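You operate a simulated robot arm through the tools that you are given. There is no shell and no other tool. Be economical: measure what you need, move in short steps, check, and stop when the job is done.

The job below is to be done with a simulated robot arm. You get a single attempt, and the scene is never put back.

JOB
Toss the leaves on the green and orange trays over; shake them level.
Fine: stand each tray back where it was.
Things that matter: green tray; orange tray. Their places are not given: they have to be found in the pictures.

It is judged by the outcome, as a careful person would: the job done as asked, and still so three seconds after it is handed in. It fails if anything else is knocked over, pushed out of place, dropped, spilled or broken.

ROBOT AND FRAMES
A 6-joint arm with a two-finger parallel gripper, fixed in place. Base frame: the origin is at the foot of the arm, x ahead of it, y to its left, z up; the work surface is at about z = 900. Units: mm, rad, N and s.
With the tool pointing down near the work surface it reaches from about 140 to 840 mm from the base axis. Its first joint turns from -2.897 to 2.897 rad. Payload 3.91 kg.
The TCP is the grasp point between the finger pads, 30 mm short of the fingertips. In the tool frame z runs along the fingers and y along their closing line. The gripper opens to 110 mm. The fingers are 20 mm wide and 10 mm thick; the gripper's body (48 by 112 mm) begins 55 mm behind the TCP.
Orientation is that of the tool frame in the base frame, as a unit quaternion [w, x, y, z]. With the fingers straight down and closing along the base's y, the tool's x points along the base's -x, its y along +y and its z along -z.

CONTROLS
- The arm moves only by the tool send_rows. Its argument "commands" is a list of rows, each an object of numbers (a shift or turn left out is 0, a gripper value left out holds the last): "x", "y", "z": the shift along the base's x, y, z in mm; "rx", "ry", "rz": the turn, a rotation vector about the base's x, y, z in rad; "fingers": the closure in counts, from 0 (fully open) to 255 (shut). In form: [{"x": .., "y": .., "z": .., "rx": .., "ry": .., "rz": .., "fingers": ..}, ...]. A call has 1 to 10 rows; each row is the pose to reach, as a shift and turn from the pose commanded when the call began. A row lasts 0.2 s, in which the tool goes at most 50 mm and 0.15 rad; a call with a longer step from one row to the next is refused whole, and so is a gripper value outside its range. A pose out of reach is approached as far as the arm can. The call stops where the force on the tool passes 80 N (or 10 N more than at its start, if that is more) or the arm is blocked; 0.2 s more then pass. Each finger travels about 108 mm/s and halts on what it meets, pressing with about 43 N; the grip force reading is that of the motor and also rises with nothing between the fingers. The clock runs only during rows and for 0.2 s after the last one: add rows that repeat a pose to give the fingers time. The reply holds the time, the measured pose of the TCP, the force on the tool along the base axes, the opening and the grip force, in the units named above and with some noise, with the torque about the TCP (base axes, N m) and any sound that the robot's microphone picked up.
- Cameras (640 x 400 px; columns grow to the right, rows downward): "scene" is fixed at [401.3, -649, 1499.5]; the picture's right is [0.81, 0.59, 0.00], its down [0.59, -0.80, -0.12] and it looks along [-0.07, 0.10, -0.99] (base axes); focal length 214 px, centre (320, 200). "wrist" rides on the gripper at [77, 7, -114] in the tool frame; the picture's right is [-0.09, 1.00, 0.00], its down [-0.80, -0.07, -0.59] and it looks along [-0.59, -0.05, 0.80] (tool axes); focal length 270 px, centre (320, 200).
- snapshot(camera): a new picture of that camera. The clock stands still meanwhile.
- slide_trunk(by): slides the trunk up (or, below 0, down) by that many mm; the arm rides with it, the base frame stays. It gives what a move gives, with no picture.
- locate(camera, pixels): for up to 12 pixels [column, row] of the newest picture of that camera ("zoom" is the newest enlarged one), the place [x, y, z] in the base frame of the surface seen there, good to about 2 mm. The clock stands still meanwhile.
- close_up(camera, box): a new picture of the part [left, top, right, bottom] of that camera's present view, enlarged. The clock stands still meanwhile.
- hand_in(): hands the job in; it is judged then, once.

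Keep the steps short. Do not move on a guess: measure, check each grasp and each placing, and mend mistakes. In all there are 80 turns and 46 pictures (those below and enlarged ones count). Leave the gripper open and the arm clear of the work at the hand-in unless told otherwise, and finish with a single line.

The tools are called after "Request:" as a command line: name --argument value ..., lists and objects as JSON in quotes. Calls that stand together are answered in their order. send_rows: Moves the arm, as the interface text tells. Its arguments: {"type":"object","properties":{"commands":{"type":"array"}},"required":["commands"]} The other tools are called the same way: slide_trunk (by) slides the trunk up or down; snapshot (camera) takes a picture; locate (camera, pixels) gives the place of the surface under pixels of a picture; close_up (camera, box) takes an enlarged picture of a part of a camera's view; hand_in () hands the job in.

At the start:

```text
clock: 0.0
eef_pos: [256.6, -354.9, 1198.1]
tool_rot: [0.0, -0.001, 1.0, -0.001]
wrist_force: [0.3, 0.4, -0.4]
torque: [0.02, -0.01, 0.02]
opening: 110.0
finger_force: 0.0
trunk travel left (down, up): [-450.0, 90.0]
```

scene: 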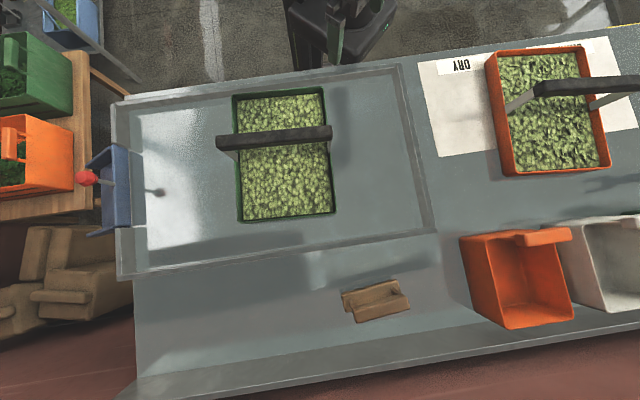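
wrist: 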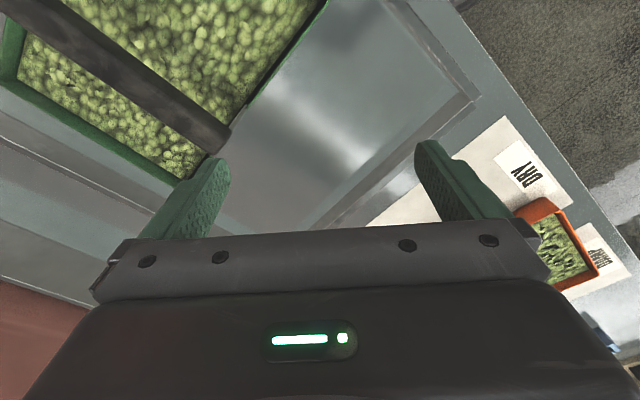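

I see a green tray with a dark handle near (283,150) and an orange one near (548,110). I'll enlarge both and measure their handles and rims.

Request:
close_up --camera "scene" --box '[200, 70, 360, 240]'

Request:
close_up --camera "scene" --box '[420, 20, 640, 200]'

Request:
locate --camera "scene" --pixels '[[222, 143], [275, 138], [328, 132], [234, 97], [323, 88], [335, 213], [241, 221], [260, 190], [300, 110], [350, 190], [230, 156], [332, 139]]'

Request:
locate --camera "scene" --pixels '[[540, 88], [580, 86], [630, 82], [488, 53], [580, 46], [609, 166], [503, 175], [550, 130], [520, 100], [600, 100], [620, 150], [460, 110]]'

```text
2.35 times, centred on (280, 155) of scene
```

zoom: 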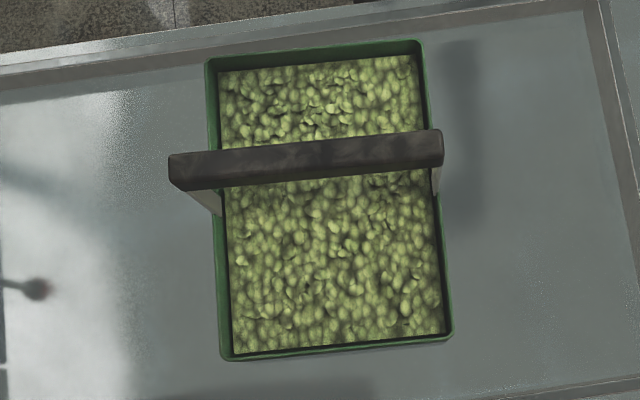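

```text
2.22 times, centred on (530, 110) of scene
```

zoom: 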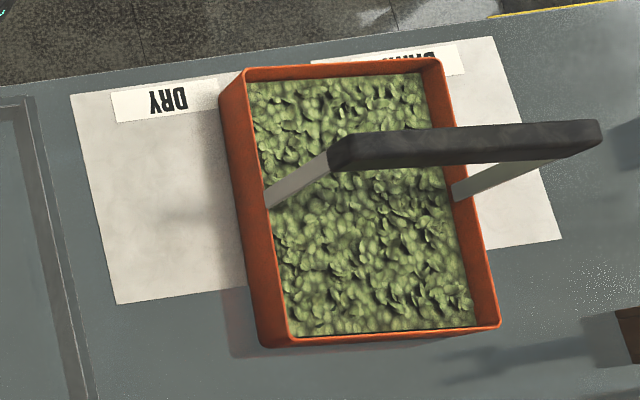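

```text
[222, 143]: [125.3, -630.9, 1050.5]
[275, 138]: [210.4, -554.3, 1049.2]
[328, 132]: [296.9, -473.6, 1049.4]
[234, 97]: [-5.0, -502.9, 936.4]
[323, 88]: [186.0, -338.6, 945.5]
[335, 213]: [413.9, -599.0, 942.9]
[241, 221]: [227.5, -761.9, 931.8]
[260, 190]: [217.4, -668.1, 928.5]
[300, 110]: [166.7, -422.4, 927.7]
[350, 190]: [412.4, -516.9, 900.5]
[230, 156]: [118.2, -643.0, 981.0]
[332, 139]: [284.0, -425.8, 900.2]
```

```text
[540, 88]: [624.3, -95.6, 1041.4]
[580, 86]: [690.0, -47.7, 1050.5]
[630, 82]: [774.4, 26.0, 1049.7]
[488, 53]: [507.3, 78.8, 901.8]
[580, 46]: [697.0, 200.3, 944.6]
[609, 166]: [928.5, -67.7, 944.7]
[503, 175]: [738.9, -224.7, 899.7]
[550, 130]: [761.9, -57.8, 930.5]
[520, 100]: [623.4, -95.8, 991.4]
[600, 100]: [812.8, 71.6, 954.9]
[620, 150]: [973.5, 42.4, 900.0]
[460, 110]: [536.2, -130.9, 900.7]
```

Handle tops are at z≈1050, rims at ≈945, and leaves at ≈928. From the orange close-up I'll measure the bar ends, edges, rim corners and leaf surface.

Request:
locate --camera "zoom" --pixels '[[345, 140], [595, 124], [345, 162], [590, 150], [470, 128], [472, 160], [245, 72], [436, 61], [496, 326], [294, 340], [300, 200], [450, 300]]'

Request:
close_up --camera "scene" --box '[210, 110, 340, 190]'

Request:
close_up --camera "wrist" --box '[380, 100, 640, 300]'

```text
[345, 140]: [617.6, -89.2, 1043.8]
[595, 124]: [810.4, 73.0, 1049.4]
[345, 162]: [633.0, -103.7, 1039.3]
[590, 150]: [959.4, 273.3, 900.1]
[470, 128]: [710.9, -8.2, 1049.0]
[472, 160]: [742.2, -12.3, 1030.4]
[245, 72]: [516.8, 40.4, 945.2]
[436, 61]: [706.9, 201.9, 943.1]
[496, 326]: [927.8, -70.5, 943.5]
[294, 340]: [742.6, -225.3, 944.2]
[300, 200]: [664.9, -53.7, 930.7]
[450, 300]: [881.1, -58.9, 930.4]
```

```text
4.92 times, centred on (275, 150) of scene
```

zoom: 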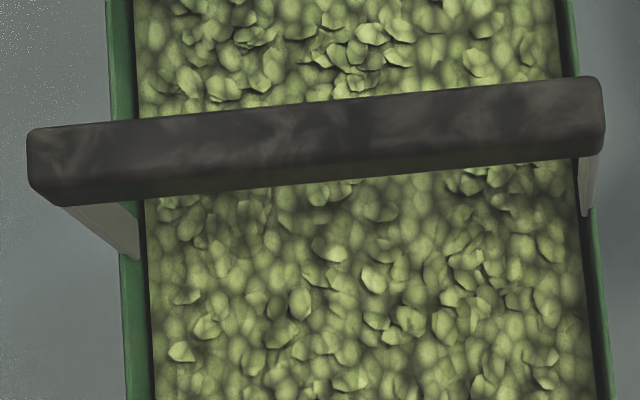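

```text
2.00 times, centred on (510, 200) of wrist
```

zoom: 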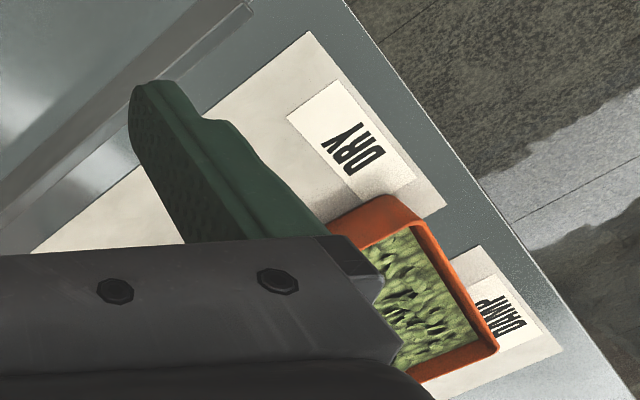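

The two labels read DRY and DAMP; the orange tray stands near DAMP and must return exactly there. Green bar centre is about (208,-552), direction ≈41°. I'll move above it at z≈1180 with the fingers turned to close across the bar.

Request:
send_rows --commands '[{"x": -10, "y": -40, "z": -2, "rz": 0.143, "fingers": 0}, {"x": -19, "y": -79, "z": -6, "rz": 0.286}, {"x": -29, "y": -119, "z": -10, "rz": 0.429}, {"x": -39, "y": -158, "z": -14, "rz": 0.572}, {"x": -48, "y": -198, "z": -18, "rz": 0.715}, {"x": -48, "y": -198, "z": -18, "rz": 0.715}]'

Request:
snapshot --camera "wrist"

```text
clock: 1.4
eef_pos: [207.7, -554.8, 1181.8]
tool_rot: [-0.001, -0.35, 0.937, 0.0]
wrist_force: [0.2, -1.0, 0.3]
torque: [0.0, -0.03, 0.01]
opening: 110.1
finger_force: 0.1
trunk travel left (down, up): [-450.0, 90.0]
```

```text
39 pictures are left
```

wrist: 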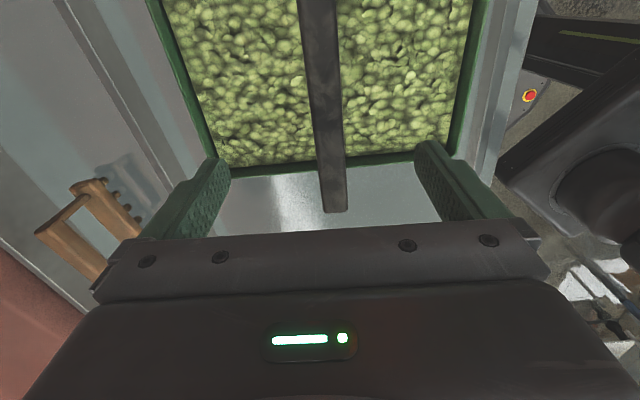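

The bar runs from (335,210) up through (320,0) in the wrist view. I'll measure its edges here, and also look at the wooden thing at (90,220).

Request:
locate --camera "wrist" --pixels '[[334, 205], [323, 205], [346, 205], [304, 20], [336, 20], [320, 20], [312, 100], [340, 100], [326, 100], [320, 2], [90, 195], [343, 150]]'

Request:
close_up --camera "scene" --box '[310, 250, 440, 340]'

Request:
snapshot --camera "scene"

```text
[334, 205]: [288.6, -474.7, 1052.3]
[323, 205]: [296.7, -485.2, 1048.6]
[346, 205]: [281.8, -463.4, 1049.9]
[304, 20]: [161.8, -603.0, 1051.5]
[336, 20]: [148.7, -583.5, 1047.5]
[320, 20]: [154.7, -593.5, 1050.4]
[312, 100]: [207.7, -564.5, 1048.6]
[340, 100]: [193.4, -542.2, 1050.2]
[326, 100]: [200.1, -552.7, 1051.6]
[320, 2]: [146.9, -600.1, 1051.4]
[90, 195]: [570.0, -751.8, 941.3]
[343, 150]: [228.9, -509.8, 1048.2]
```

```text
4.44 times, centred on (375, 295) of scene
```

zoom: 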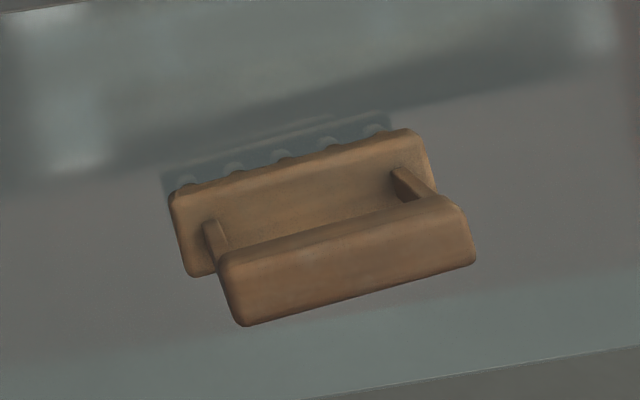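

```text
37 pictures are left
```

scene: 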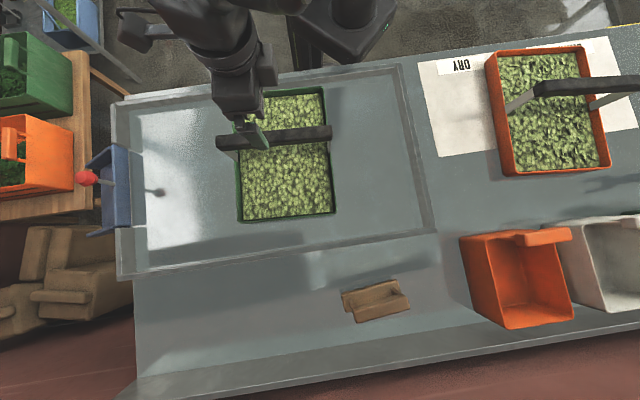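

The wooden piece is a small hand rake and isn't named in the job. I'll look at the blue box with the red knob at (100,185) before touching anything.

Request:
close_up --camera "scene" --box '[60, 130, 190, 250]'

Request:
locate --camera "scene" --pixels '[[85, 177], [115, 185], [110, 150], [180, 180], [125, 240], [115, 105], [400, 70], [432, 225], [215, 240], [420, 150]]'

```text
3.33 times, centred on (125, 190) of scene
```

zoom: 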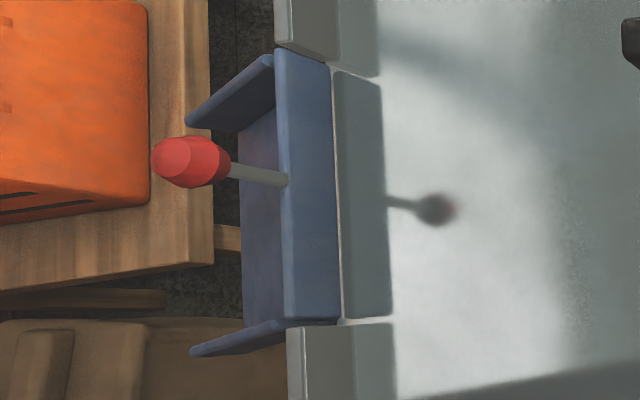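

```text
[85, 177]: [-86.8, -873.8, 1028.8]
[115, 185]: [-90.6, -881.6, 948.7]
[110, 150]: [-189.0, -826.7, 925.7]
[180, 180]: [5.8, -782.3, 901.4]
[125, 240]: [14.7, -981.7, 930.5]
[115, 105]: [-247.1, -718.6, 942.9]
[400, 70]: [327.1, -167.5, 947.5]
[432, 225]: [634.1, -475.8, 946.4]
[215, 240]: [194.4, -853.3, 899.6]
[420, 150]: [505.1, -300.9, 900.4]
```

That is just a sluice gate of the steel basin, so I'll leave it alone. The bar's measured centreline passes through (205,-549), width ≈26 mm, direction 41.5°. I'll centre on it, descend to z≈1037 with open fingers, and look.

Request:
send_rows --commands '[{"x": -3, "y": 6, "z": -20, "rz": 0.01}, {"x": -3, "y": 6, "z": -60, "rz": 0.01}, {"x": -3, "y": 6, "z": -100, "rz": 0.01}, {"x": -3, "y": 6, "z": -130, "rz": 0.01}, {"x": -3, "y": 6, "z": -144, "rz": 0.01}, {"x": -3, "y": 6, "z": -144, "rz": 0.01}]'

Request:
snapshot --camera "wrist"

```text
clock: 2.8
eef_pos: [204.9, -546.8, 1035.2]
tool_rot: [0.0, -0.354, 0.935, 0.0]
wrist_force: [0.6, -0.2, -0.8]
torque: [-0.04, 0.01, 0.0]
opening: 110.1
finger_force: 0.0
trunk travel left (down, up): [-450.0, 90.0]
```

```text
35 pictures are left
```

wrist: 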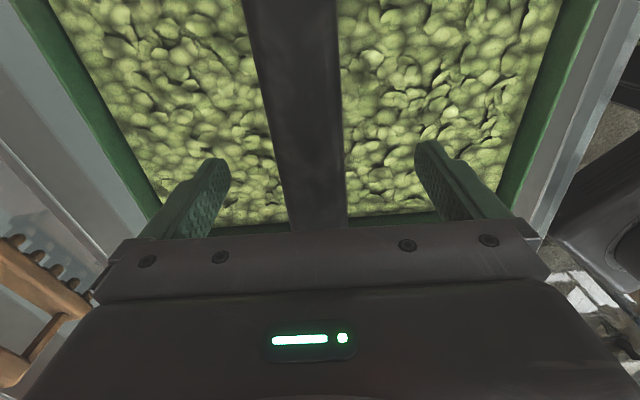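

The bar sits between the fingers. I'll nudge ~1.7 mm to centre it, then close.

Request:
send_rows --commands '[{"x": 1, "y": -1.3}, {"x": 1, "y": -1.3, "fingers": 255}, {"x": 1, "y": -1.3}, {"x": 1, "y": -1.3}, {"x": 1, "y": -1.3}]'

```text
clock: 4.0
eef_pos: [206.4, -547.4, 1035.1]
tool_rot: [0.0, -0.355, 0.935, 0.0]
wrist_force: [0.1, 0.2, -0.1]
torque: [0.03, -0.01, 0.36]
opening: 29.7
finger_force: 43.2
trunk travel left (down, up): [-450.0, 90.0]
```

Gripped at 29.7 mm, 43 N. I'll lift slowly by 60 mm and check the weight and tilt.

Request:
send_rows --commands '[{"z": 3}, {"z": 8}, {"z": 15}, {"z": 25}, {"z": 35}, {"z": 45}, {"z": 55}, {"z": 60}, {"z": 60}, {"z": 60}]'

Request:
snapshot --camera "wrist"

Request:
close_up --camera "scene" --box '[190, 60, 370, 240]'

```text
clock: 6.2
eef_pos: [207.1, -549.7, 1095.7]
tool_rot: [0.0, -0.354, 0.935, 0.0]
wrist_force: [0.3, 0.2, -5.2]
torque: [-0.02, -0.01, 0.0]
opening: 29.8
finger_force: 42.6
trunk travel left (down, up): [-450.0, 90.0]
```

```text
34 pictures are left
```

wrist: 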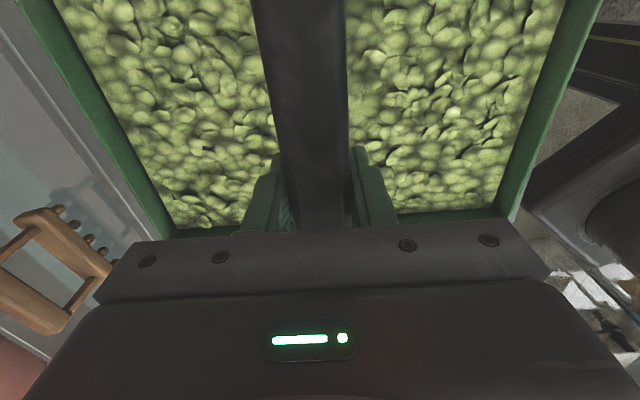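

```text
2.22 times, centred on (280, 150) of scene
```

zoom: 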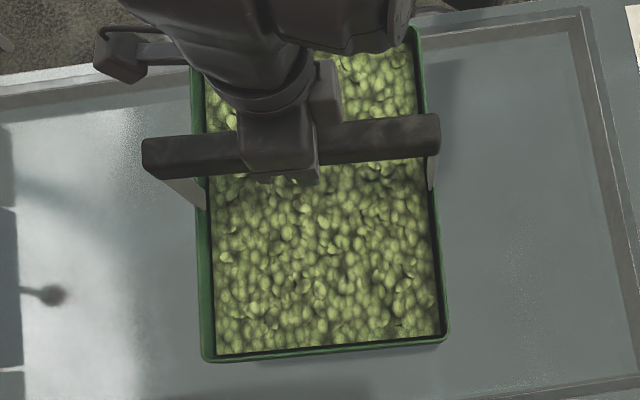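

It weighs only about 5 N and hangs level with a firm grip. First a mild rocking about the bar axis (±0.12 rad), then I'll see how the leaves react.

Request:
send_rows --commands '[{"z": 20}, {"z": 20, "rx": 0.09, "ry": 0.08}, {"z": 20}, {"z": 20, "rx": -0.09, "ry": -0.08}, {"z": 20}, {"z": 20, "rx": 0.09, "ry": 0.08}, {"z": 20}, {"z": 20, "rx": -0.09, "ry": -0.08}, {"z": 20}, {"z": 20}]'

Request:
close_up --camera "scene" --box '[190, 60, 370, 240]'

```text
clock: 8.4
eef_pos: [206.7, -548.1, 1115.9]
tool_rot: [-0.001, -0.355, 0.935, 0.001]
wrist_force: [0.1, 0.0, -5.1]
torque: [0.05, 0.0, 0.0]
opening: 29.7
finger_force: 42.7
trunk travel left (down, up): [-450.0, 90.0]
```

```text
2.22 times, centred on (280, 150) of scene
```

zoom: 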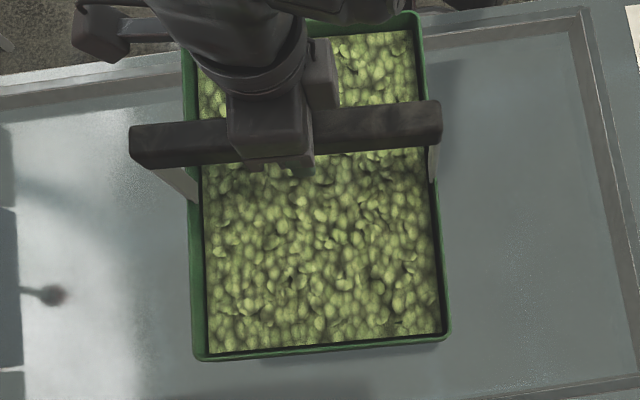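

The leaves lie essentially as before; nothing spilled. Next a bigger tilt, 0.3 rad one way from z≈1150, checking whether the leaves begin to slide.

Request:
send_rows --commands '[{"z": 35}, {"z": 35, "rx": 0.105, "ry": 0.093}, {"z": 35, "rx": 0.17, "ry": 0.15}, {"z": 35, "rx": 0.225, "ry": 0.2}, {"z": 35, "rx": 0.225, "ry": 0.2}]'

Request:
close_up --camera "scene" --box '[190, 60, 370, 240]'

Request:
snapshot --camera "wrist"

```text
clock: 9.6
eef_pos: [206.5, -549.3, 1150.1]
tool_rot: [-0.054, -0.351, 0.924, 0.14]
wrist_force: [-0.2, -0.4, -5.4]
torque: [-0.09, -0.13, -0.03]
opening: 29.8
finger_force: 42.9
trunk travel left (down, up): [-450.0, 90.0]
```

```text
2.22 times, centred on (280, 150) of scene
```

zoom: 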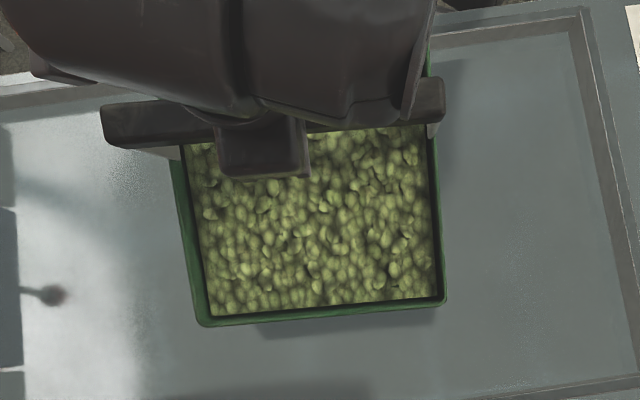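

```text
30 pictures are left
```

wrist: 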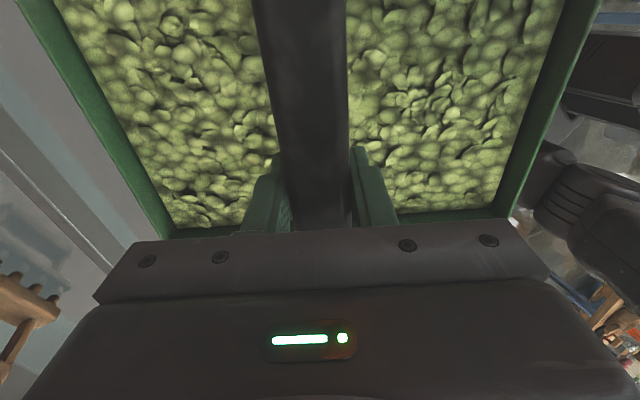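

No leaf has slid at 0.3 rad and none spilled. I'll level, then toss vertically with full-speed 50 mm up-down strokes.

Request:
send_rows --commands '[{"rx": -0.11, "ry": -0.1}, {"rx": -0.22, "ry": -0.195}, {"rx": -0.225, "ry": -0.2, "z": 40}, {"rx": -0.225, "ry": -0.2, "z": 0}, {"rx": -0.225, "ry": -0.2, "z": 50}, {"rx": -0.225, "ry": -0.2, "z": 0}, {"rx": -0.225, "ry": -0.2, "z": 50}, {"rx": -0.225, "ry": -0.2, "z": 0}, {"rx": -0.225, "ry": -0.2, "z": 50}, {"rx": -0.225, "ry": -0.2, "z": 0}]'

Request:
snapshot --camera "wrist"

Request:
close_up --camera "scene" --box '[190, 60, 370, 240]'

```text
clock: 11.8
eef_pos: [206.7, -551.0, 1153.4]
tool_rot: [0.0, -0.354, 0.935, 0.0]
wrist_force: [0.3, -0.2, -5.5]
torque: [0.01, -0.01, 0.03]
opening: 29.9
finger_force: 42.7
trunk travel left (down, up): [-450.0, 90.0]
```

```text
29 pictures are left
```

wrist: 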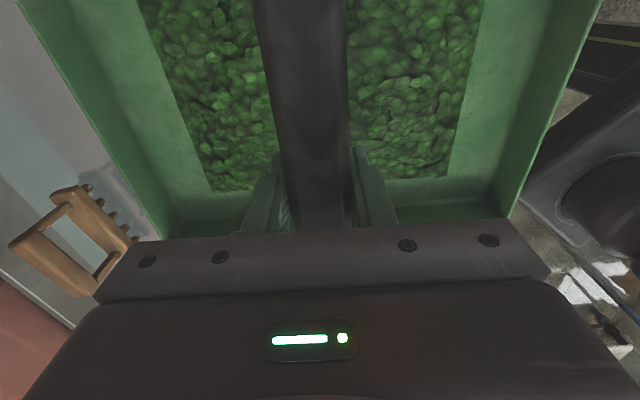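

```text
2.22 times, centred on (280, 150) of scene
```

zoom: 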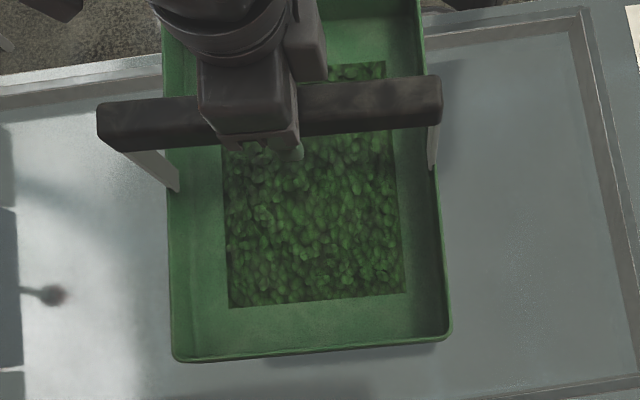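

The toss worked: the leaves show their dark side and sit in a heap in the middle. Now I'll shake level with horizontal strokes of ±25 mm along the tray's long axis.

Request:
send_rows --commands '[{"x": -16, "y": 18}, {"x": 16, "y": -18}, {"x": -16, "y": 18}, {"x": 16, "y": -18}, {"x": -16, "y": 18}, {"x": 16, "y": -18}, {"x": -16, "y": 18}, {"x": 16, "y": -18}, {}, {}]'

Request:
close_up --camera "scene" --box '[190, 60, 370, 240]'

```text
clock: 14.0
eef_pos: [208.5, -548.3, 1150.3]
tool_rot: [0.001, -0.354, 0.935, -0.001]
wrist_force: [-0.9, 0.0, -4.7]
torque: [0.04, -0.02, -0.01]
opening: 30.0
finger_force: 43.1
trunk travel left (down, up): [-450.0, 90.0]
```

```text
2.22 times, centred on (280, 150) of scene
```

zoom: 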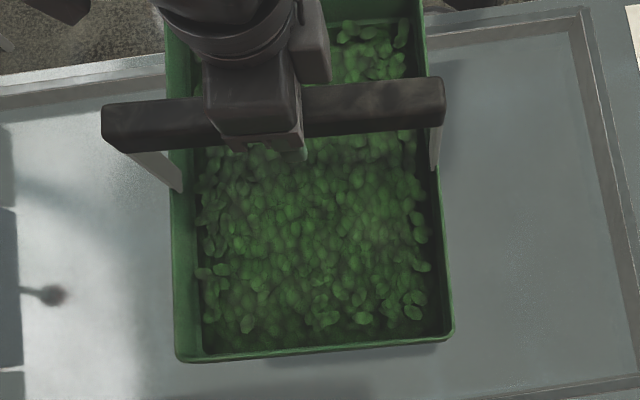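

The heap has spread but not fully level. I'll repeat the horizontal shake, this time across and along.

Request:
send_rows --commands '[{"x": -16, "y": 18}, {"x": 16, "y": -18}, {"x": -16, "y": 18}, {"x": 16, "y": -18}, {"x": -16, "y": 18}, {"x": 16, "y": -18}, {"x": -16, "y": 18}, {"x": 16, "y": -18}, {}, {}]'

Request:
send_rows --commands '[{"x": -15, "y": -13}, {"x": 18, "y": 16}, {"x": -18, "y": -16}, {"x": 18, "y": 16}, {"x": -18, "y": -16}, {"x": 18, "y": 16}, {"x": -18, "y": -16}, {"x": 15, "y": 13}, {}, {}]'

Request:
close_up --camera "scene" --box '[190, 60, 370, 240]'

Request:
snapshot --camera "wrist"

```text
clock: 16.2
eef_pos: [205.9, -549.7, 1151.3]
tool_rot: [0.0, -0.355, 0.935, 0.001]
wrist_force: [0.2, -0.2, -4.6]
torque: [-0.02, -0.03, 0.01]
opening: 29.9
finger_force: 42.6
trunk travel left (down, up): [-450.0, 90.0]
```

```text
clock: 18.4
eef_pos: [208.0, -550.2, 1151.1]
tool_rot: [0.0, -0.354, 0.935, 0.001]
wrist_force: [-0.4, 0.4, -5.0]
torque: [0.03, -0.02, -0.03]
opening: 30.1
finger_force: 42.4
trunk travel left (down, up): [-450.0, 90.0]
```

```text
2.22 times, centred on (280, 150) of scene
```

zoom: 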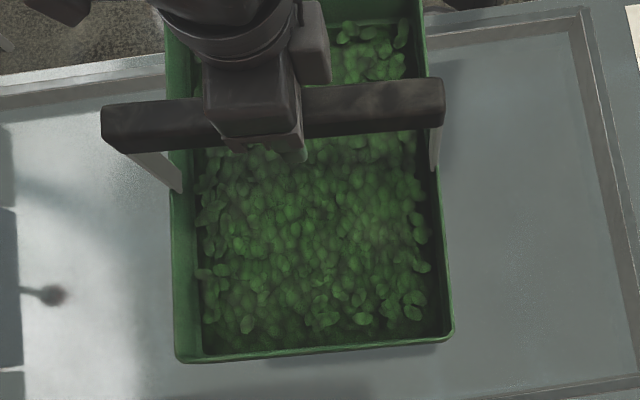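

```text
25 pictures are left
```

wrist: 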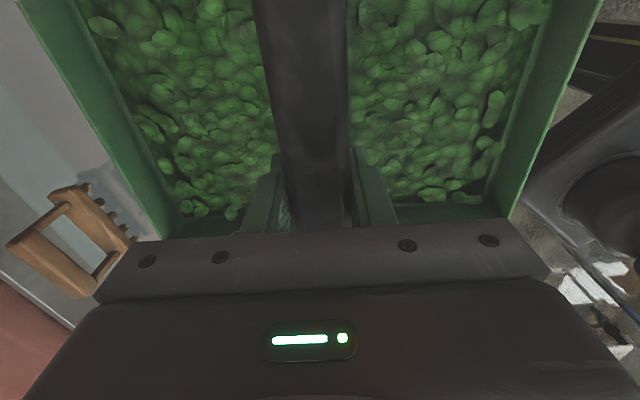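

More shaking gave no further change; it looks settled. I'll check with surface heights across the leaves.

Request:
locate --camera "zoom" --pixels '[[220, 210], [300, 215], [400, 200], [220, 260], [300, 260], [400, 260], [220, 320], [310, 320], [410, 310], [360, 40], [300, 340], [370, 60]]'

```text
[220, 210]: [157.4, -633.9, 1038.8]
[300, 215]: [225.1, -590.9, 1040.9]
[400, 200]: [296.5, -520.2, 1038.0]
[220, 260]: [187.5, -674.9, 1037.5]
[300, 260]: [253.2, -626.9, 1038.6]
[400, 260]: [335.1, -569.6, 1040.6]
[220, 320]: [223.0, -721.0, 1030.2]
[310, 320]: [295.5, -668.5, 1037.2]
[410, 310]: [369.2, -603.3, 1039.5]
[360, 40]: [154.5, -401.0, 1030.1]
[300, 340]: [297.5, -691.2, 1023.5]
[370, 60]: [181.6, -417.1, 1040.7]
```

The bed is level to a couple of mm (≈1038–1041). Now I'll lower the tray the same 115 mm straight down to its place, slowing at the end.

Request:
send_rows --commands '[{"z": -25}, {"z": -50}, {"z": -70}, {"z": -85}, {"z": -97}, {"z": -105}, {"z": -110}, {"z": -113}, {"z": -114}, {"z": -114}]'

Request:
send_rows --commands '[{"z": -0.5}, {"z": -1}, {"z": -1}]'

```text
clock: 20.6
eef_pos: [205.9, -548.0, 1036.6]
tool_rot: [0.0, -0.354, 0.935, 0.0]
wrist_force: [-0.7, 0.4, -4.5]
torque: [0.0, 0.0, 0.03]
opening: 29.8
finger_force: 42.9
trunk travel left (down, up): [-450.0, 90.0]
```

```text
clock: 21.4
eef_pos: [206.6, -549.2, 1035.7]
tool_rot: [-0.001, -0.354, 0.935, 0.001]
wrist_force: [0.3, -0.3, -5.6]
torque: [0.01, -0.05, 0.02]
opening: 29.8
finger_force: 43.1
trunk travel left (down, up): [-450.0, 90.0]
```

The force still shows the full weight, so it hasn't landed. I'll go down another 1–3 mm in small steps.

Request:
send_rows --commands '[{"z": -0.5}, {"z": -1}, {"z": -1}]'

```text
clock: 22.2
eef_pos: [207.9, -548.0, 1034.2]
tool_rot: [0.0, -0.354, 0.935, 0.0]
wrist_force: [-1.1, -1.5, 2.4]
torque: [0.05, 0.6, -0.05]
opening: 29.8
finger_force: 43.3
trunk travel left (down, up): [-450.0, 90.0]
```

The load has reversed to +2.4 N, so the tray stands. Before releasing I'll check the rim corners in the scene view against the start.

Request:
snapshot --camera "scene"

Request:
locate --camera "scene" --pixels '[[222, 143], [328, 132], [323, 88], [335, 213], [241, 221], [336, 205], [337, 213], [238, 221]]'

```text
24 pictures are left
```

scene: 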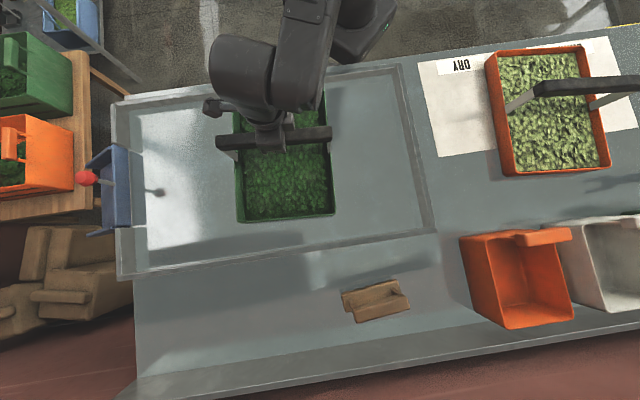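

```text
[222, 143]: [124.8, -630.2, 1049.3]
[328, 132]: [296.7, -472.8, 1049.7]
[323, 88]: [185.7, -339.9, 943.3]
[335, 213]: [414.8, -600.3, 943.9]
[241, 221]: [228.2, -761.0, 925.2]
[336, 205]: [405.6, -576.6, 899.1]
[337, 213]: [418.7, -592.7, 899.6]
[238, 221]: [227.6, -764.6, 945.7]
```

The tray and bar pixels match the start. Now I'll open the fingers and rise straight up, then compare in a close-up with the same box as at the start.

Request:
send_rows --commands '[{"fingers": 60}, {"fingers": 0}, {}, {}, {"z": 20}, {"z": 60}, {"z": 110}, {"z": 150}]'

Request:
send_rows --commands '[{"x": 30, "y": 40, "rz": -0.01}, {"x": 60, "y": 80, "rz": -0.02}, {"x": 90, "y": 120, "rz": -0.02}, {"x": 120, "y": 160, "rz": -0.02}, {"x": 150, "y": 200, "rz": -0.02}, {"x": 185, "y": 235, "rz": -0.02}, {"x": 220, "y": 270, "rz": -0.02}]'

Request:
close_up --camera "scene" --box '[200, 70, 360, 240]'

```text
clock: 24.0
eef_pos: [205.2, -547.7, 1186.6]
tool_rot: [0.0, -0.354, 0.935, 0.0]
wrist_force: [-0.2, -0.2, -0.3]
torque: [0.01, 0.04, -0.02]
opening: 109.8
finger_force: 0.1
trunk travel left (down, up): [-450.0, 90.0]
```

```text
clock: 25.6
eef_pos: [426.6, -275.9, 1184.5]
tool_rot: [0.0, -0.345, 0.939, 0.0]
wrist_force: [0.4, 0.6, 0.4]
torque: [0.01, 0.02, 0.01]
opening: 109.9
finger_force: 0.0
trunk travel left (down, up): [-450.0, 90.0]
```

```text
2.35 times, centred on (280, 155) of scene
```

zoom: 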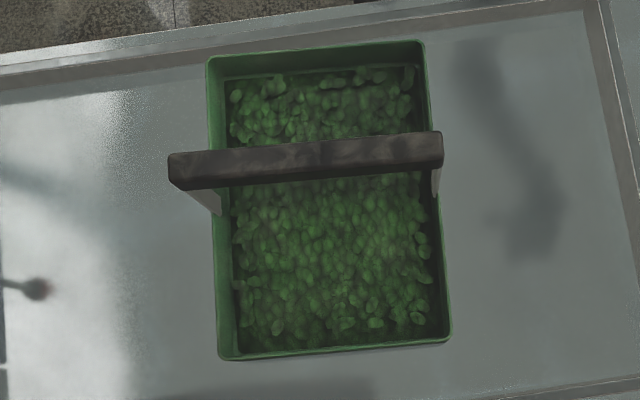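

The green tray is back within about a millimetre, leaves level, nothing spilled. Now over to the orange tray, above roughly (716,-12).

Request:
send_rows --commands '[{"x": 32, "y": 29}, {"x": 64, "y": 58}, {"x": 97, "y": 88}, {"x": 129, "y": 118}, {"x": 161, "y": 148}, {"x": 193, "y": 178}, {"x": 225, "y": 207}, {"x": 258, "y": 237}, {"x": 290, "y": 266}, {"x": 290, "y": 266}]'

Request:
snapshot --camera "wrist"

```text
clock: 27.8
eef_pos: [715.4, -11.5, 1184.9]
tool_rot: [0.0, -0.344, 0.939, 0.0]
wrist_force: [0.6, -0.1, 0.2]
torque: [-0.01, 0.0, 0.01]
opening: 109.7
finger_force: 0.1
trunk travel left (down, up): [-450.0, 90.0]
```

```text
22 pictures are left
```

wrist: 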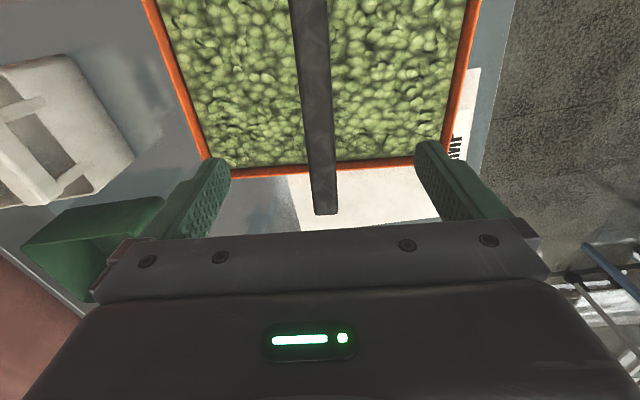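

I'll measure the bar's edges and end from this view.

Request:
locate --camera "wrist" --pixels '[[325, 208], [317, 180], [334, 180], [302, 100], [331, 100], [317, 100], [294, 20], [326, 20], [310, 20], [90, 205], [50, 75], [307, 2]]'

Request:
snapshot --camera "scene"

```text
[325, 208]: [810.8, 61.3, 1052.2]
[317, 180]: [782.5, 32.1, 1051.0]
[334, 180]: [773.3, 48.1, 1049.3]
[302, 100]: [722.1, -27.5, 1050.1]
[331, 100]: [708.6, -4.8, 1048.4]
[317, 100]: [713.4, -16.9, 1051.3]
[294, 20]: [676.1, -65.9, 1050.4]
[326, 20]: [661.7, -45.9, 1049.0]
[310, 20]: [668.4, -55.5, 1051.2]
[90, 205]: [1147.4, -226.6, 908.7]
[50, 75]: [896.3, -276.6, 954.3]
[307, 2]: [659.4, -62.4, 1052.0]
```

```text
21 pictures are left
```

scene: 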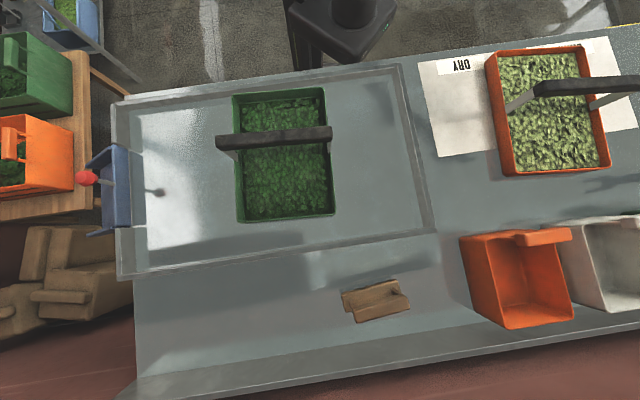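

Bar centreline passes through (723,-8.7), direction ≈41°. I'll centre on it and go down to z≈1036 with open fingers.

Request:
send_rows --commands '[{"x": 6.6, "y": 3.2, "z": -20, "rz": 0.007}, {"x": 6.6, "y": 3.2, "z": -60, "rz": 0.007}, {"x": 6.6, "y": 3.2, "z": -100, "rz": 0.007}, {"x": 6.6, "y": 3.2, "z": -135, "rz": 0.007}, {"x": 6.6, "y": 3.2, "z": -149, "rz": 0.007}, {"x": 6.6, "y": 3.2, "z": -149, "rz": 0.007}]'

Request:
snapshot --camera "wrist"

```text
clock: 29.2
eef_pos: [722.5, -10.7, 1036.8]
tool_rot: [0.0, -0.349, 0.937, 0.0]
wrist_force: [-0.8, -0.9, -0.1]
torque: [0.0, 0.02, 0.04]
opening: 109.9
finger_force: 0.1
trunk travel left (down, up): [-450.0, 90.0]
```

```text
20 pictures are left
```

wrist: 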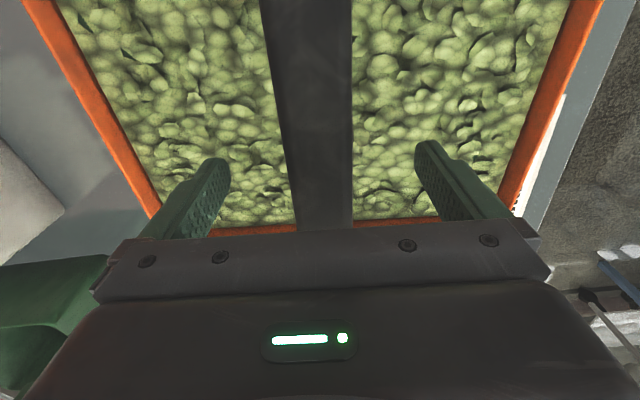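

The bar sits ~1.7 mm right of centre; nudge by (-1.1,+1.3) and close.

Request:
send_rows --commands '[{"x": -1.1, "y": 1.3}, {"x": -1.1, "y": 1.3, "fingers": 255}, {"x": -1.1, "y": 1.3}, {"x": -1.1, "y": 1.3}, {"x": -1.1, "y": 1.3}]'

Request:
send_rows --commands '[{"z": 3}, {"z": 8}, {"z": 15}, {"z": 25}, {"z": 35}, {"z": 50}, {"z": 70}, {"z": 80}, {"z": 80}, {"z": 80}]'

```text
clock: 30.4
eef_pos: [722.7, -9.4, 1038.1]
tool_rot: [0.001, -0.348, 0.937, -0.001]
wrist_force: [0.7, -0.4, 1.4]
torque: [0.07, -0.02, -0.49]
opening: 29.6
finger_force: 43.4
trunk travel left (down, up): [-450.0, 90.0]
```

```text
clock: 32.6
eef_pos: [723.2, -8.5, 1115.6]
tool_rot: [0.0, -0.348, 0.937, 0.0]
wrist_force: [0.5, 0.8, -4.3]
torque: [0.0, 0.01, -0.03]
opening: 29.6
finger_force: 42.9
trunk travel left (down, up): [-450.0, 90.0]
```

Firm grip, ~4.7 N, level. I'll do the same vertical toss strokes that worked before.

Request:
send_rows --commands '[{"z": 35}, {"z": 35}, {"z": 75}, {"z": 35}, {"z": 85}, {"z": 35}, {"z": 85}, {"z": 35}, {"z": 85}, {"z": 35}]'

Request:
close_up --camera "scene" --box '[440, 0, 640, 180]'

```text
clock: 34.8
eef_pos: [724.5, -8.0, 1152.0]
tool_rot: [-0.001, -0.348, 0.937, 0.001]
wrist_force: [0.0, -0.1, -5.1]
torque: [-0.02, 0.0, 0.03]
opening: 29.8
finger_force: 43.7
trunk travel left (down, up): [-450.0, 90.0]
```

```text
2.22 times, centred on (540, 90) of scene
```

zoom: 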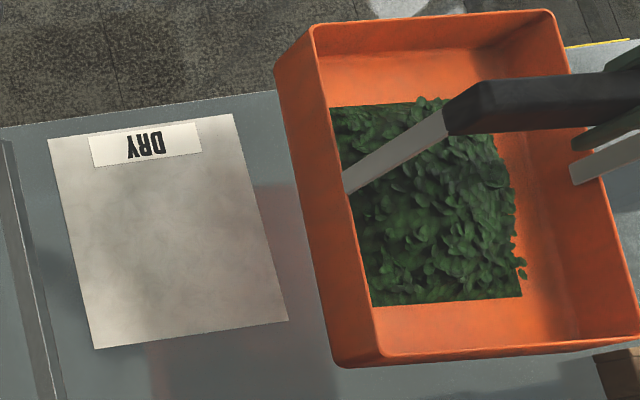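

Tossed: the leaves turned over and heaped. Now the levelling shake, along and then across.

Request:
send_rows --commands '[{"x": -16, "y": 18}, {"x": 16, "y": -18}, {"x": -16, "y": 18}, {"x": 16, "y": -18}, {"x": -16, "y": 18}, {"x": 16, "y": -18}, {"x": -16, "y": 18}, {"x": 16, "y": -18}, {}, {}]'

Request:
send_rows --commands '[{"x": -15, "y": -13}, {"x": 18, "y": 16}, {"x": -18, "y": -16}, {"x": 18, "y": 16}, {"x": -18, "y": -16}, {"x": 18, "y": 16}, {"x": -18, "y": -16}, {"x": 15, "y": 13}, {}, {}]'

Request:
close_up --camera "scene" --box '[440, 0, 640, 180]'

Request:
snapshot --camera "wrist"

Request:
locate --camera "zoom" --pixels '[[360, 70], [440, 65], [520, 60], [380, 140], [380, 220], [450, 200], [530, 200], [400, 300], [470, 300], [570, 290], [410, 325], [590, 320]]'

```text
clock: 37.0
eef_pos: [723.4, -5.9, 1149.5]
tool_rot: [0.001, -0.347, 0.938, 0.0]
wrist_force: [0.0, 0.0, -5.8]
torque: [0.01, -0.02, 0.0]
opening: 29.4
finger_force: 43.0
trunk travel left (down, up): [-450.0, 90.0]
```

```text
clock: 39.2
eef_pos: [723.3, -7.4, 1150.1]
tool_rot: [0.0, -0.349, 0.937, 0.0]
wrist_force: [-1.2, 0.2, -5.3]
torque: [-0.01, 0.04, -0.03]
opening: 30.0
finger_force: 43.2
trunk travel left (down, up): [-450.0, 90.0]
```

```text
2.22 times, centred on (540, 90) of scene
```

zoom: 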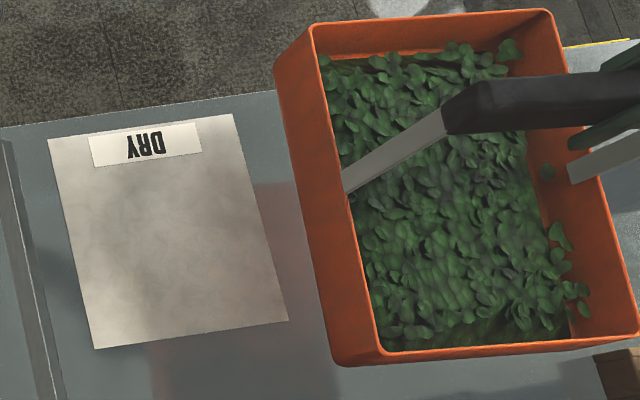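

```text
17 pictures are left
```

wrist: 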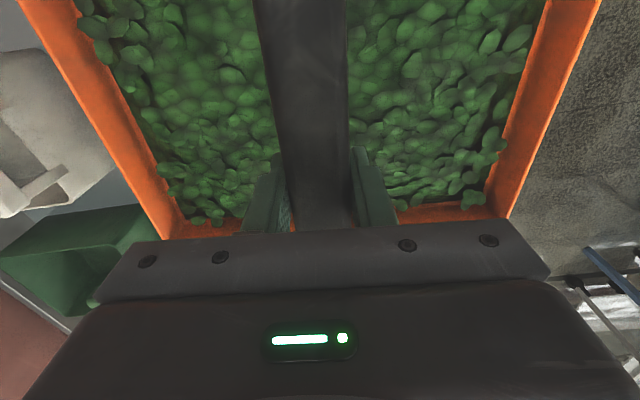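

```text
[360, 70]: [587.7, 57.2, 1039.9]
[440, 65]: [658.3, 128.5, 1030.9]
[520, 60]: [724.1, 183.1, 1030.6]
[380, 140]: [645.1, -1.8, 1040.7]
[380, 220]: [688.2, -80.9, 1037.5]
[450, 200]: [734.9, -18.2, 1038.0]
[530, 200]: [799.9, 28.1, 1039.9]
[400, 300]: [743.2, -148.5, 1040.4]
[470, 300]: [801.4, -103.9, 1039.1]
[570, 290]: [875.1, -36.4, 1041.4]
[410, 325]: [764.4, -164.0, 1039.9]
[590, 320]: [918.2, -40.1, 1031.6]
```

Level at ≈1038–1041, nothing spilled. I'll lower it straight back down.

Request:
send_rows --commands '[{"z": -25}, {"z": -50}, {"z": -70}, {"z": -85}, {"z": -97}, {"z": -105}, {"z": -110}, {"z": -113}, {"z": -114}, {"z": -114}]'

Request:
send_rows --commands '[{"z": -0.5}, {"z": -1}, {"z": -1}]'

```text
clock: 41.4
eef_pos: [723.0, -7.0, 1036.8]
tool_rot: [0.001, -0.349, 0.937, 0.001]
wrist_force: [1.4, 0.0, -2.5]
torque: [0.27, -0.29, -0.05]
opening: 29.8
finger_force: 42.7
trunk travel left (down, up): [-450.0, 90.0]
```

```text
clock: 42.2
eef_pos: [723.0, -6.2, 1038.1]
tool_rot: [0.001, -0.349, 0.937, -0.001]
wrist_force: [3.7, 2.5, 9.1]
torque: [-0.21, 0.94, -0.13]
opening: 29.8
finger_force: 42.8
trunk travel left (down, up): [-450.0, 90.0]
```

Standing now (+9 N, weight carried by the table). I'll ease up 0.5 mm, open, and rise clear, then compare with the start picture.

Request:
send_rows --commands '[{"z": 0.7}, {"z": 0.7}, {"z": 0.7, "fingers": 60}, {"z": 0.7, "fingers": 0}, {"z": 0.7}, {"z": 0.7}, {"z": 20}, {"z": 60}, {"z": 105}, {"z": 150}]'

Request:
send_rows --commands '[{"x": -36, "y": -33}, {"x": -72, "y": -66}, {"x": -108, "y": -99}, {"x": -144, "y": -132}, {"x": -180, "y": -165}, {"x": -216, "y": -198}, {"x": -252, "y": -200}, {"x": -290, "y": -200}, {"x": -290, "y": -200}]'

Request:
close_up --camera "scene" --box '[420, 20, 640, 200]'

Request:
locate --camera "zoom" --pixels '[[345, 140], [595, 124], [470, 128], [245, 72], [436, 61], [496, 326], [294, 340], [300, 250], [400, 240], [380, 300], [440, 290], [330, 110]]'

Request:
snapshot --camera "scene"

```text
clock: 44.4
eef_pos: [723.1, -8.9, 1186.2]
tool_rot: [0.0, -0.348, 0.937, 0.0]
wrist_force: [0.5, 0.1, -0.6]
torque: [0.03, -0.01, -0.02]
opening: 110.0
finger_force: 0.0
trunk travel left (down, up): [-450.0, 90.0]
```

```text
clock: 46.4
eef_pos: [431.0, -207.7, 1185.6]
tool_rot: [0.0, -0.349, 0.937, 0.0]
wrist_force: [0.3, 0.2, -0.4]
torque: [-0.01, -0.01, -0.01]
opening: 109.8
finger_force: 0.1
trunk travel left (down, up): [-450.0, 90.0]
```

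```text
2.22 times, centred on (530, 110) of scene
```

zoom: 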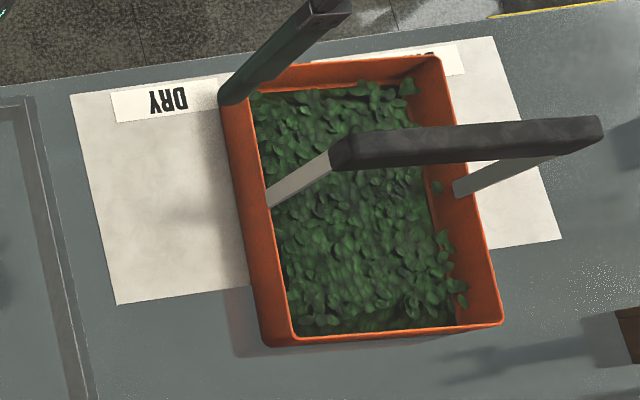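

```text
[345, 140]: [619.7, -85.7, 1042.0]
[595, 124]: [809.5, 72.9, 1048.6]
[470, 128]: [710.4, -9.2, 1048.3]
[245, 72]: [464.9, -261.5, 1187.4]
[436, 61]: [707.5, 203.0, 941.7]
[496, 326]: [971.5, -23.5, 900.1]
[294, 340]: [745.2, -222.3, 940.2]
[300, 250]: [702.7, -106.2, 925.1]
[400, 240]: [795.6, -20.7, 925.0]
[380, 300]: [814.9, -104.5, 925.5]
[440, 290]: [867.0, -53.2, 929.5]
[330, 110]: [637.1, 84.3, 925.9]
```

```text
15 pictures are left
```

scene: 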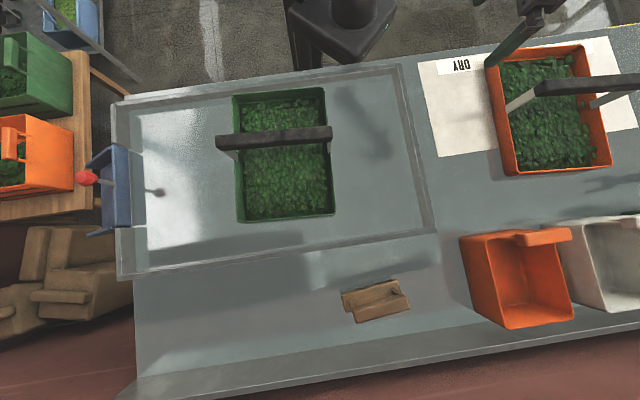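

The orange tray's lower right corner at (500,325) looks shifted by a few pixels. I'll move the arm aside and zoom on that corner to measure.

Request:
send_rows --commands '[{"x": -45}, {"x": -90}, {"x": -130, "y": 10}]'

Request:
close_up --camera "scene" --box '[470, 30, 630, 190]'

Request:
locate --camera "scene" --pixels '[[488, 53], [580, 46], [609, 166], [503, 175], [611, 165], [540, 88], [630, 82], [609, 163]]'

```text
clock: 47.2
eef_pos: [299.0, -198.0, 1186.6]
tool_rot: [0.001, -0.348, 0.937, -0.001]
wrist_force: [0.1, -0.6, 0.0]
torque: [0.0, -0.03, 0.03]
opening: 110.3
finger_force: 0.0
trunk travel left (down, up): [-450.0, 90.0]
```

```text
2.50 times, centred on (550, 110) of scene
```

zoom: 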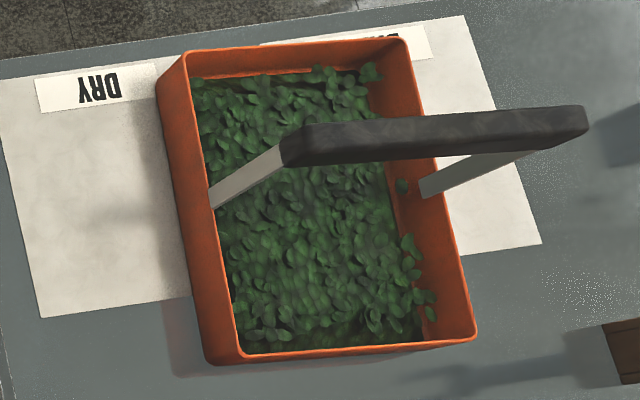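

```text
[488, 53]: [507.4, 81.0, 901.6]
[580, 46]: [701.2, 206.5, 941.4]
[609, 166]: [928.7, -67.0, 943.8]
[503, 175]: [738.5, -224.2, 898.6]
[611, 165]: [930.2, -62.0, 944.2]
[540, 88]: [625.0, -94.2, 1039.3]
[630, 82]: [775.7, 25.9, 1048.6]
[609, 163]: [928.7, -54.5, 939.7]
```

By eye the tray's lower edge may have shifted some mm. I'll return to exactly the pose of the earlier wrist picture (716.6,-12.2,1185) to compare like with like.

Request:
send_rows --commands '[{"x": 41.5, "y": 18.5, "z": -1, "rz": -0.007}, {"x": 83, "y": 37, "z": -1, "rz": -0.007}, {"x": 124.5, "y": 55.5, "z": -1, "rz": -0.007}, {"x": 166, "y": 74, "z": -1, "rz": -0.007}, {"x": 207.5, "y": 92.5, "z": -1, "rz": -0.007}, {"x": 249, "y": 111, "z": -1, "rz": -0.007}, {"x": 290.5, "y": 129.5, "z": -1, "rz": -0.007}, {"x": 332, "y": 148, "z": -1, "rz": -0.007}, {"x": 373.5, "y": 167, "z": -1, "rz": -0.007}, {"x": 414.5, "y": 185.5, "z": -1, "rz": -0.007}]'

Request:
send_rows --commands '[{}, {}]'

Request:
snapshot --camera "wrist"

Request:
locate --camera "wrist" --pixels '[[325, 208], [317, 180], [334, 180], [302, 100], [331, 100], [317, 100], [294, 20], [326, 20], [310, 20], [307, 2]]'

```text
clock: 49.4
eef_pos: [719.6, -10.6, 1184.1]
tool_rot: [0.0, -0.345, 0.939, 0.0]
wrist_force: [0.4, 0.1, 0.6]
torque: [-0.02, 0.02, -0.03]
opening: 110.1
finger_force: 0.1
trunk travel left (down, up): [-450.0, 90.0]
```

```text
clock: 50.0
eef_pos: [717.9, -12.1, 1184.2]
tool_rot: [0.0, -0.345, 0.939, 0.001]
wrist_force: [-0.2, -0.3, 0.5]
torque: [-0.01, 0.0, -0.03]
opening: 110.1
finger_force: 0.0
trunk travel left (down, up): [-450.0, 90.0]
```

```text
13 pictures are left
```

wrist: 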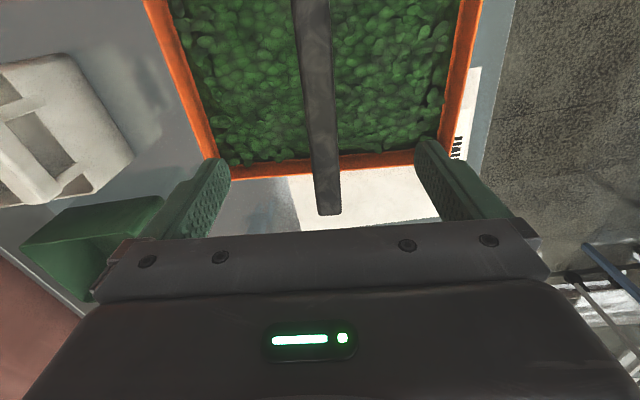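

```text
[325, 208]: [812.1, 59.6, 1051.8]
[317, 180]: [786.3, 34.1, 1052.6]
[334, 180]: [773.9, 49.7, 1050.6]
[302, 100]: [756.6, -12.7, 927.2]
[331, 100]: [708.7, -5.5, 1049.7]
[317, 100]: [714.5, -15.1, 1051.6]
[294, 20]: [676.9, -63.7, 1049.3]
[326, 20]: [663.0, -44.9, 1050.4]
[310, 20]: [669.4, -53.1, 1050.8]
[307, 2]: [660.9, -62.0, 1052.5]
```

Against the earlier picture the bar sits ~3 px (2–4 mm) to the right with a ~0.013 rad turn, while the background is identical. So the tray is ~3 mm off. It is easily mended: regrip at the release pose, lift slightly, shift back (+2,-2.2) with -0.013 rad, and set down.

Request:
send_rows --commands '[{"x": 5.5, "y": 4.5, "z": -20, "rz": 0.007}, {"x": 5.5, "y": 4.5, "z": -60, "rz": 0.007}, {"x": 5.5, "y": 4.5, "z": -100, "rz": 0.007}, {"x": 5.5, "y": 4.5, "z": -135, "rz": 0.007}, {"x": 5.5, "y": 4.5, "z": -149, "rz": 0.007}, {"x": 5.5, "y": 4.5, "z": -149, "rz": 0.007}, {"x": 5.5, "y": 4.5, "z": -149, "rz": 0.007, "fingers": 255}, {"x": 5.5, "y": 4.5, "z": -149, "rz": 0.007}, {"x": 5.5, "y": 4.5, "z": -149, "rz": 0.007}, {"x": 5.5, "y": 4.5, "z": -149, "rz": 0.007}]'

```text
clock: 52.2
eef_pos: [721.4, -7.1, 1035.1]
tool_rot: [0.0, -0.348, 0.937, -0.001]
wrist_force: [-1.2, 0.1, 0.9]
torque: [0.14, -0.27, 0.02]
opening: 29.8
finger_force: 43.2
trunk travel left (down, up): [-450.0, 90.0]
```

Gripped with almost no side load, so it is well aligned. Lift 6 mm gently, shift and turn back, and lower.

Request:
send_rows --commands '[{"z": 2}, {"z": 4}, {"z": 6}, {"x": 1, "y": -1.1, "z": 6, "rz": -0.007}, {"x": 2, "y": -2.2, "z": 6, "rz": -0.013}, {"x": 2, "y": -2.2, "z": 6, "rz": -0.013}, {"x": 2, "y": -2.2, "z": 4, "rz": -0.013}, {"x": 2, "y": -2.2, "z": 2, "rz": -0.013}, {"x": 2, "y": -2.2, "z": 0, "rz": -0.013}, {"x": 2, "y": -2.2, "z": 0, "rz": -0.013}]'

```text
clock: 54.4
eef_pos: [724.2, -9.1, 1036.5]
tool_rot: [0.001, -0.343, 0.939, 0.0]
wrist_force: [-1.1, 0.6, -4.5]
torque: [0.0, -0.01, -0.04]
opening: 29.9
finger_force: 42.9
trunk travel left (down, up): [-450.0, 90.0]
```

Still hanging free by a hair; I'll lower by 0.5 mm steps to touch.

Request:
send_rows --commands '[{"z": -0.4}, {"z": -0.8}, {"z": -0.8}]'

```text
clock: 55.2
eef_pos: [724.4, -10.1, 1036.0]
tool_rot: [0.0, -0.342, 0.94, 0.0]
wrist_force: [0.3, -0.1, -2.9]
torque: [0.07, -0.02, 0.02]
opening: 29.8
finger_force: 42.9
trunk travel left (down, up): [-450.0, 90.0]
```

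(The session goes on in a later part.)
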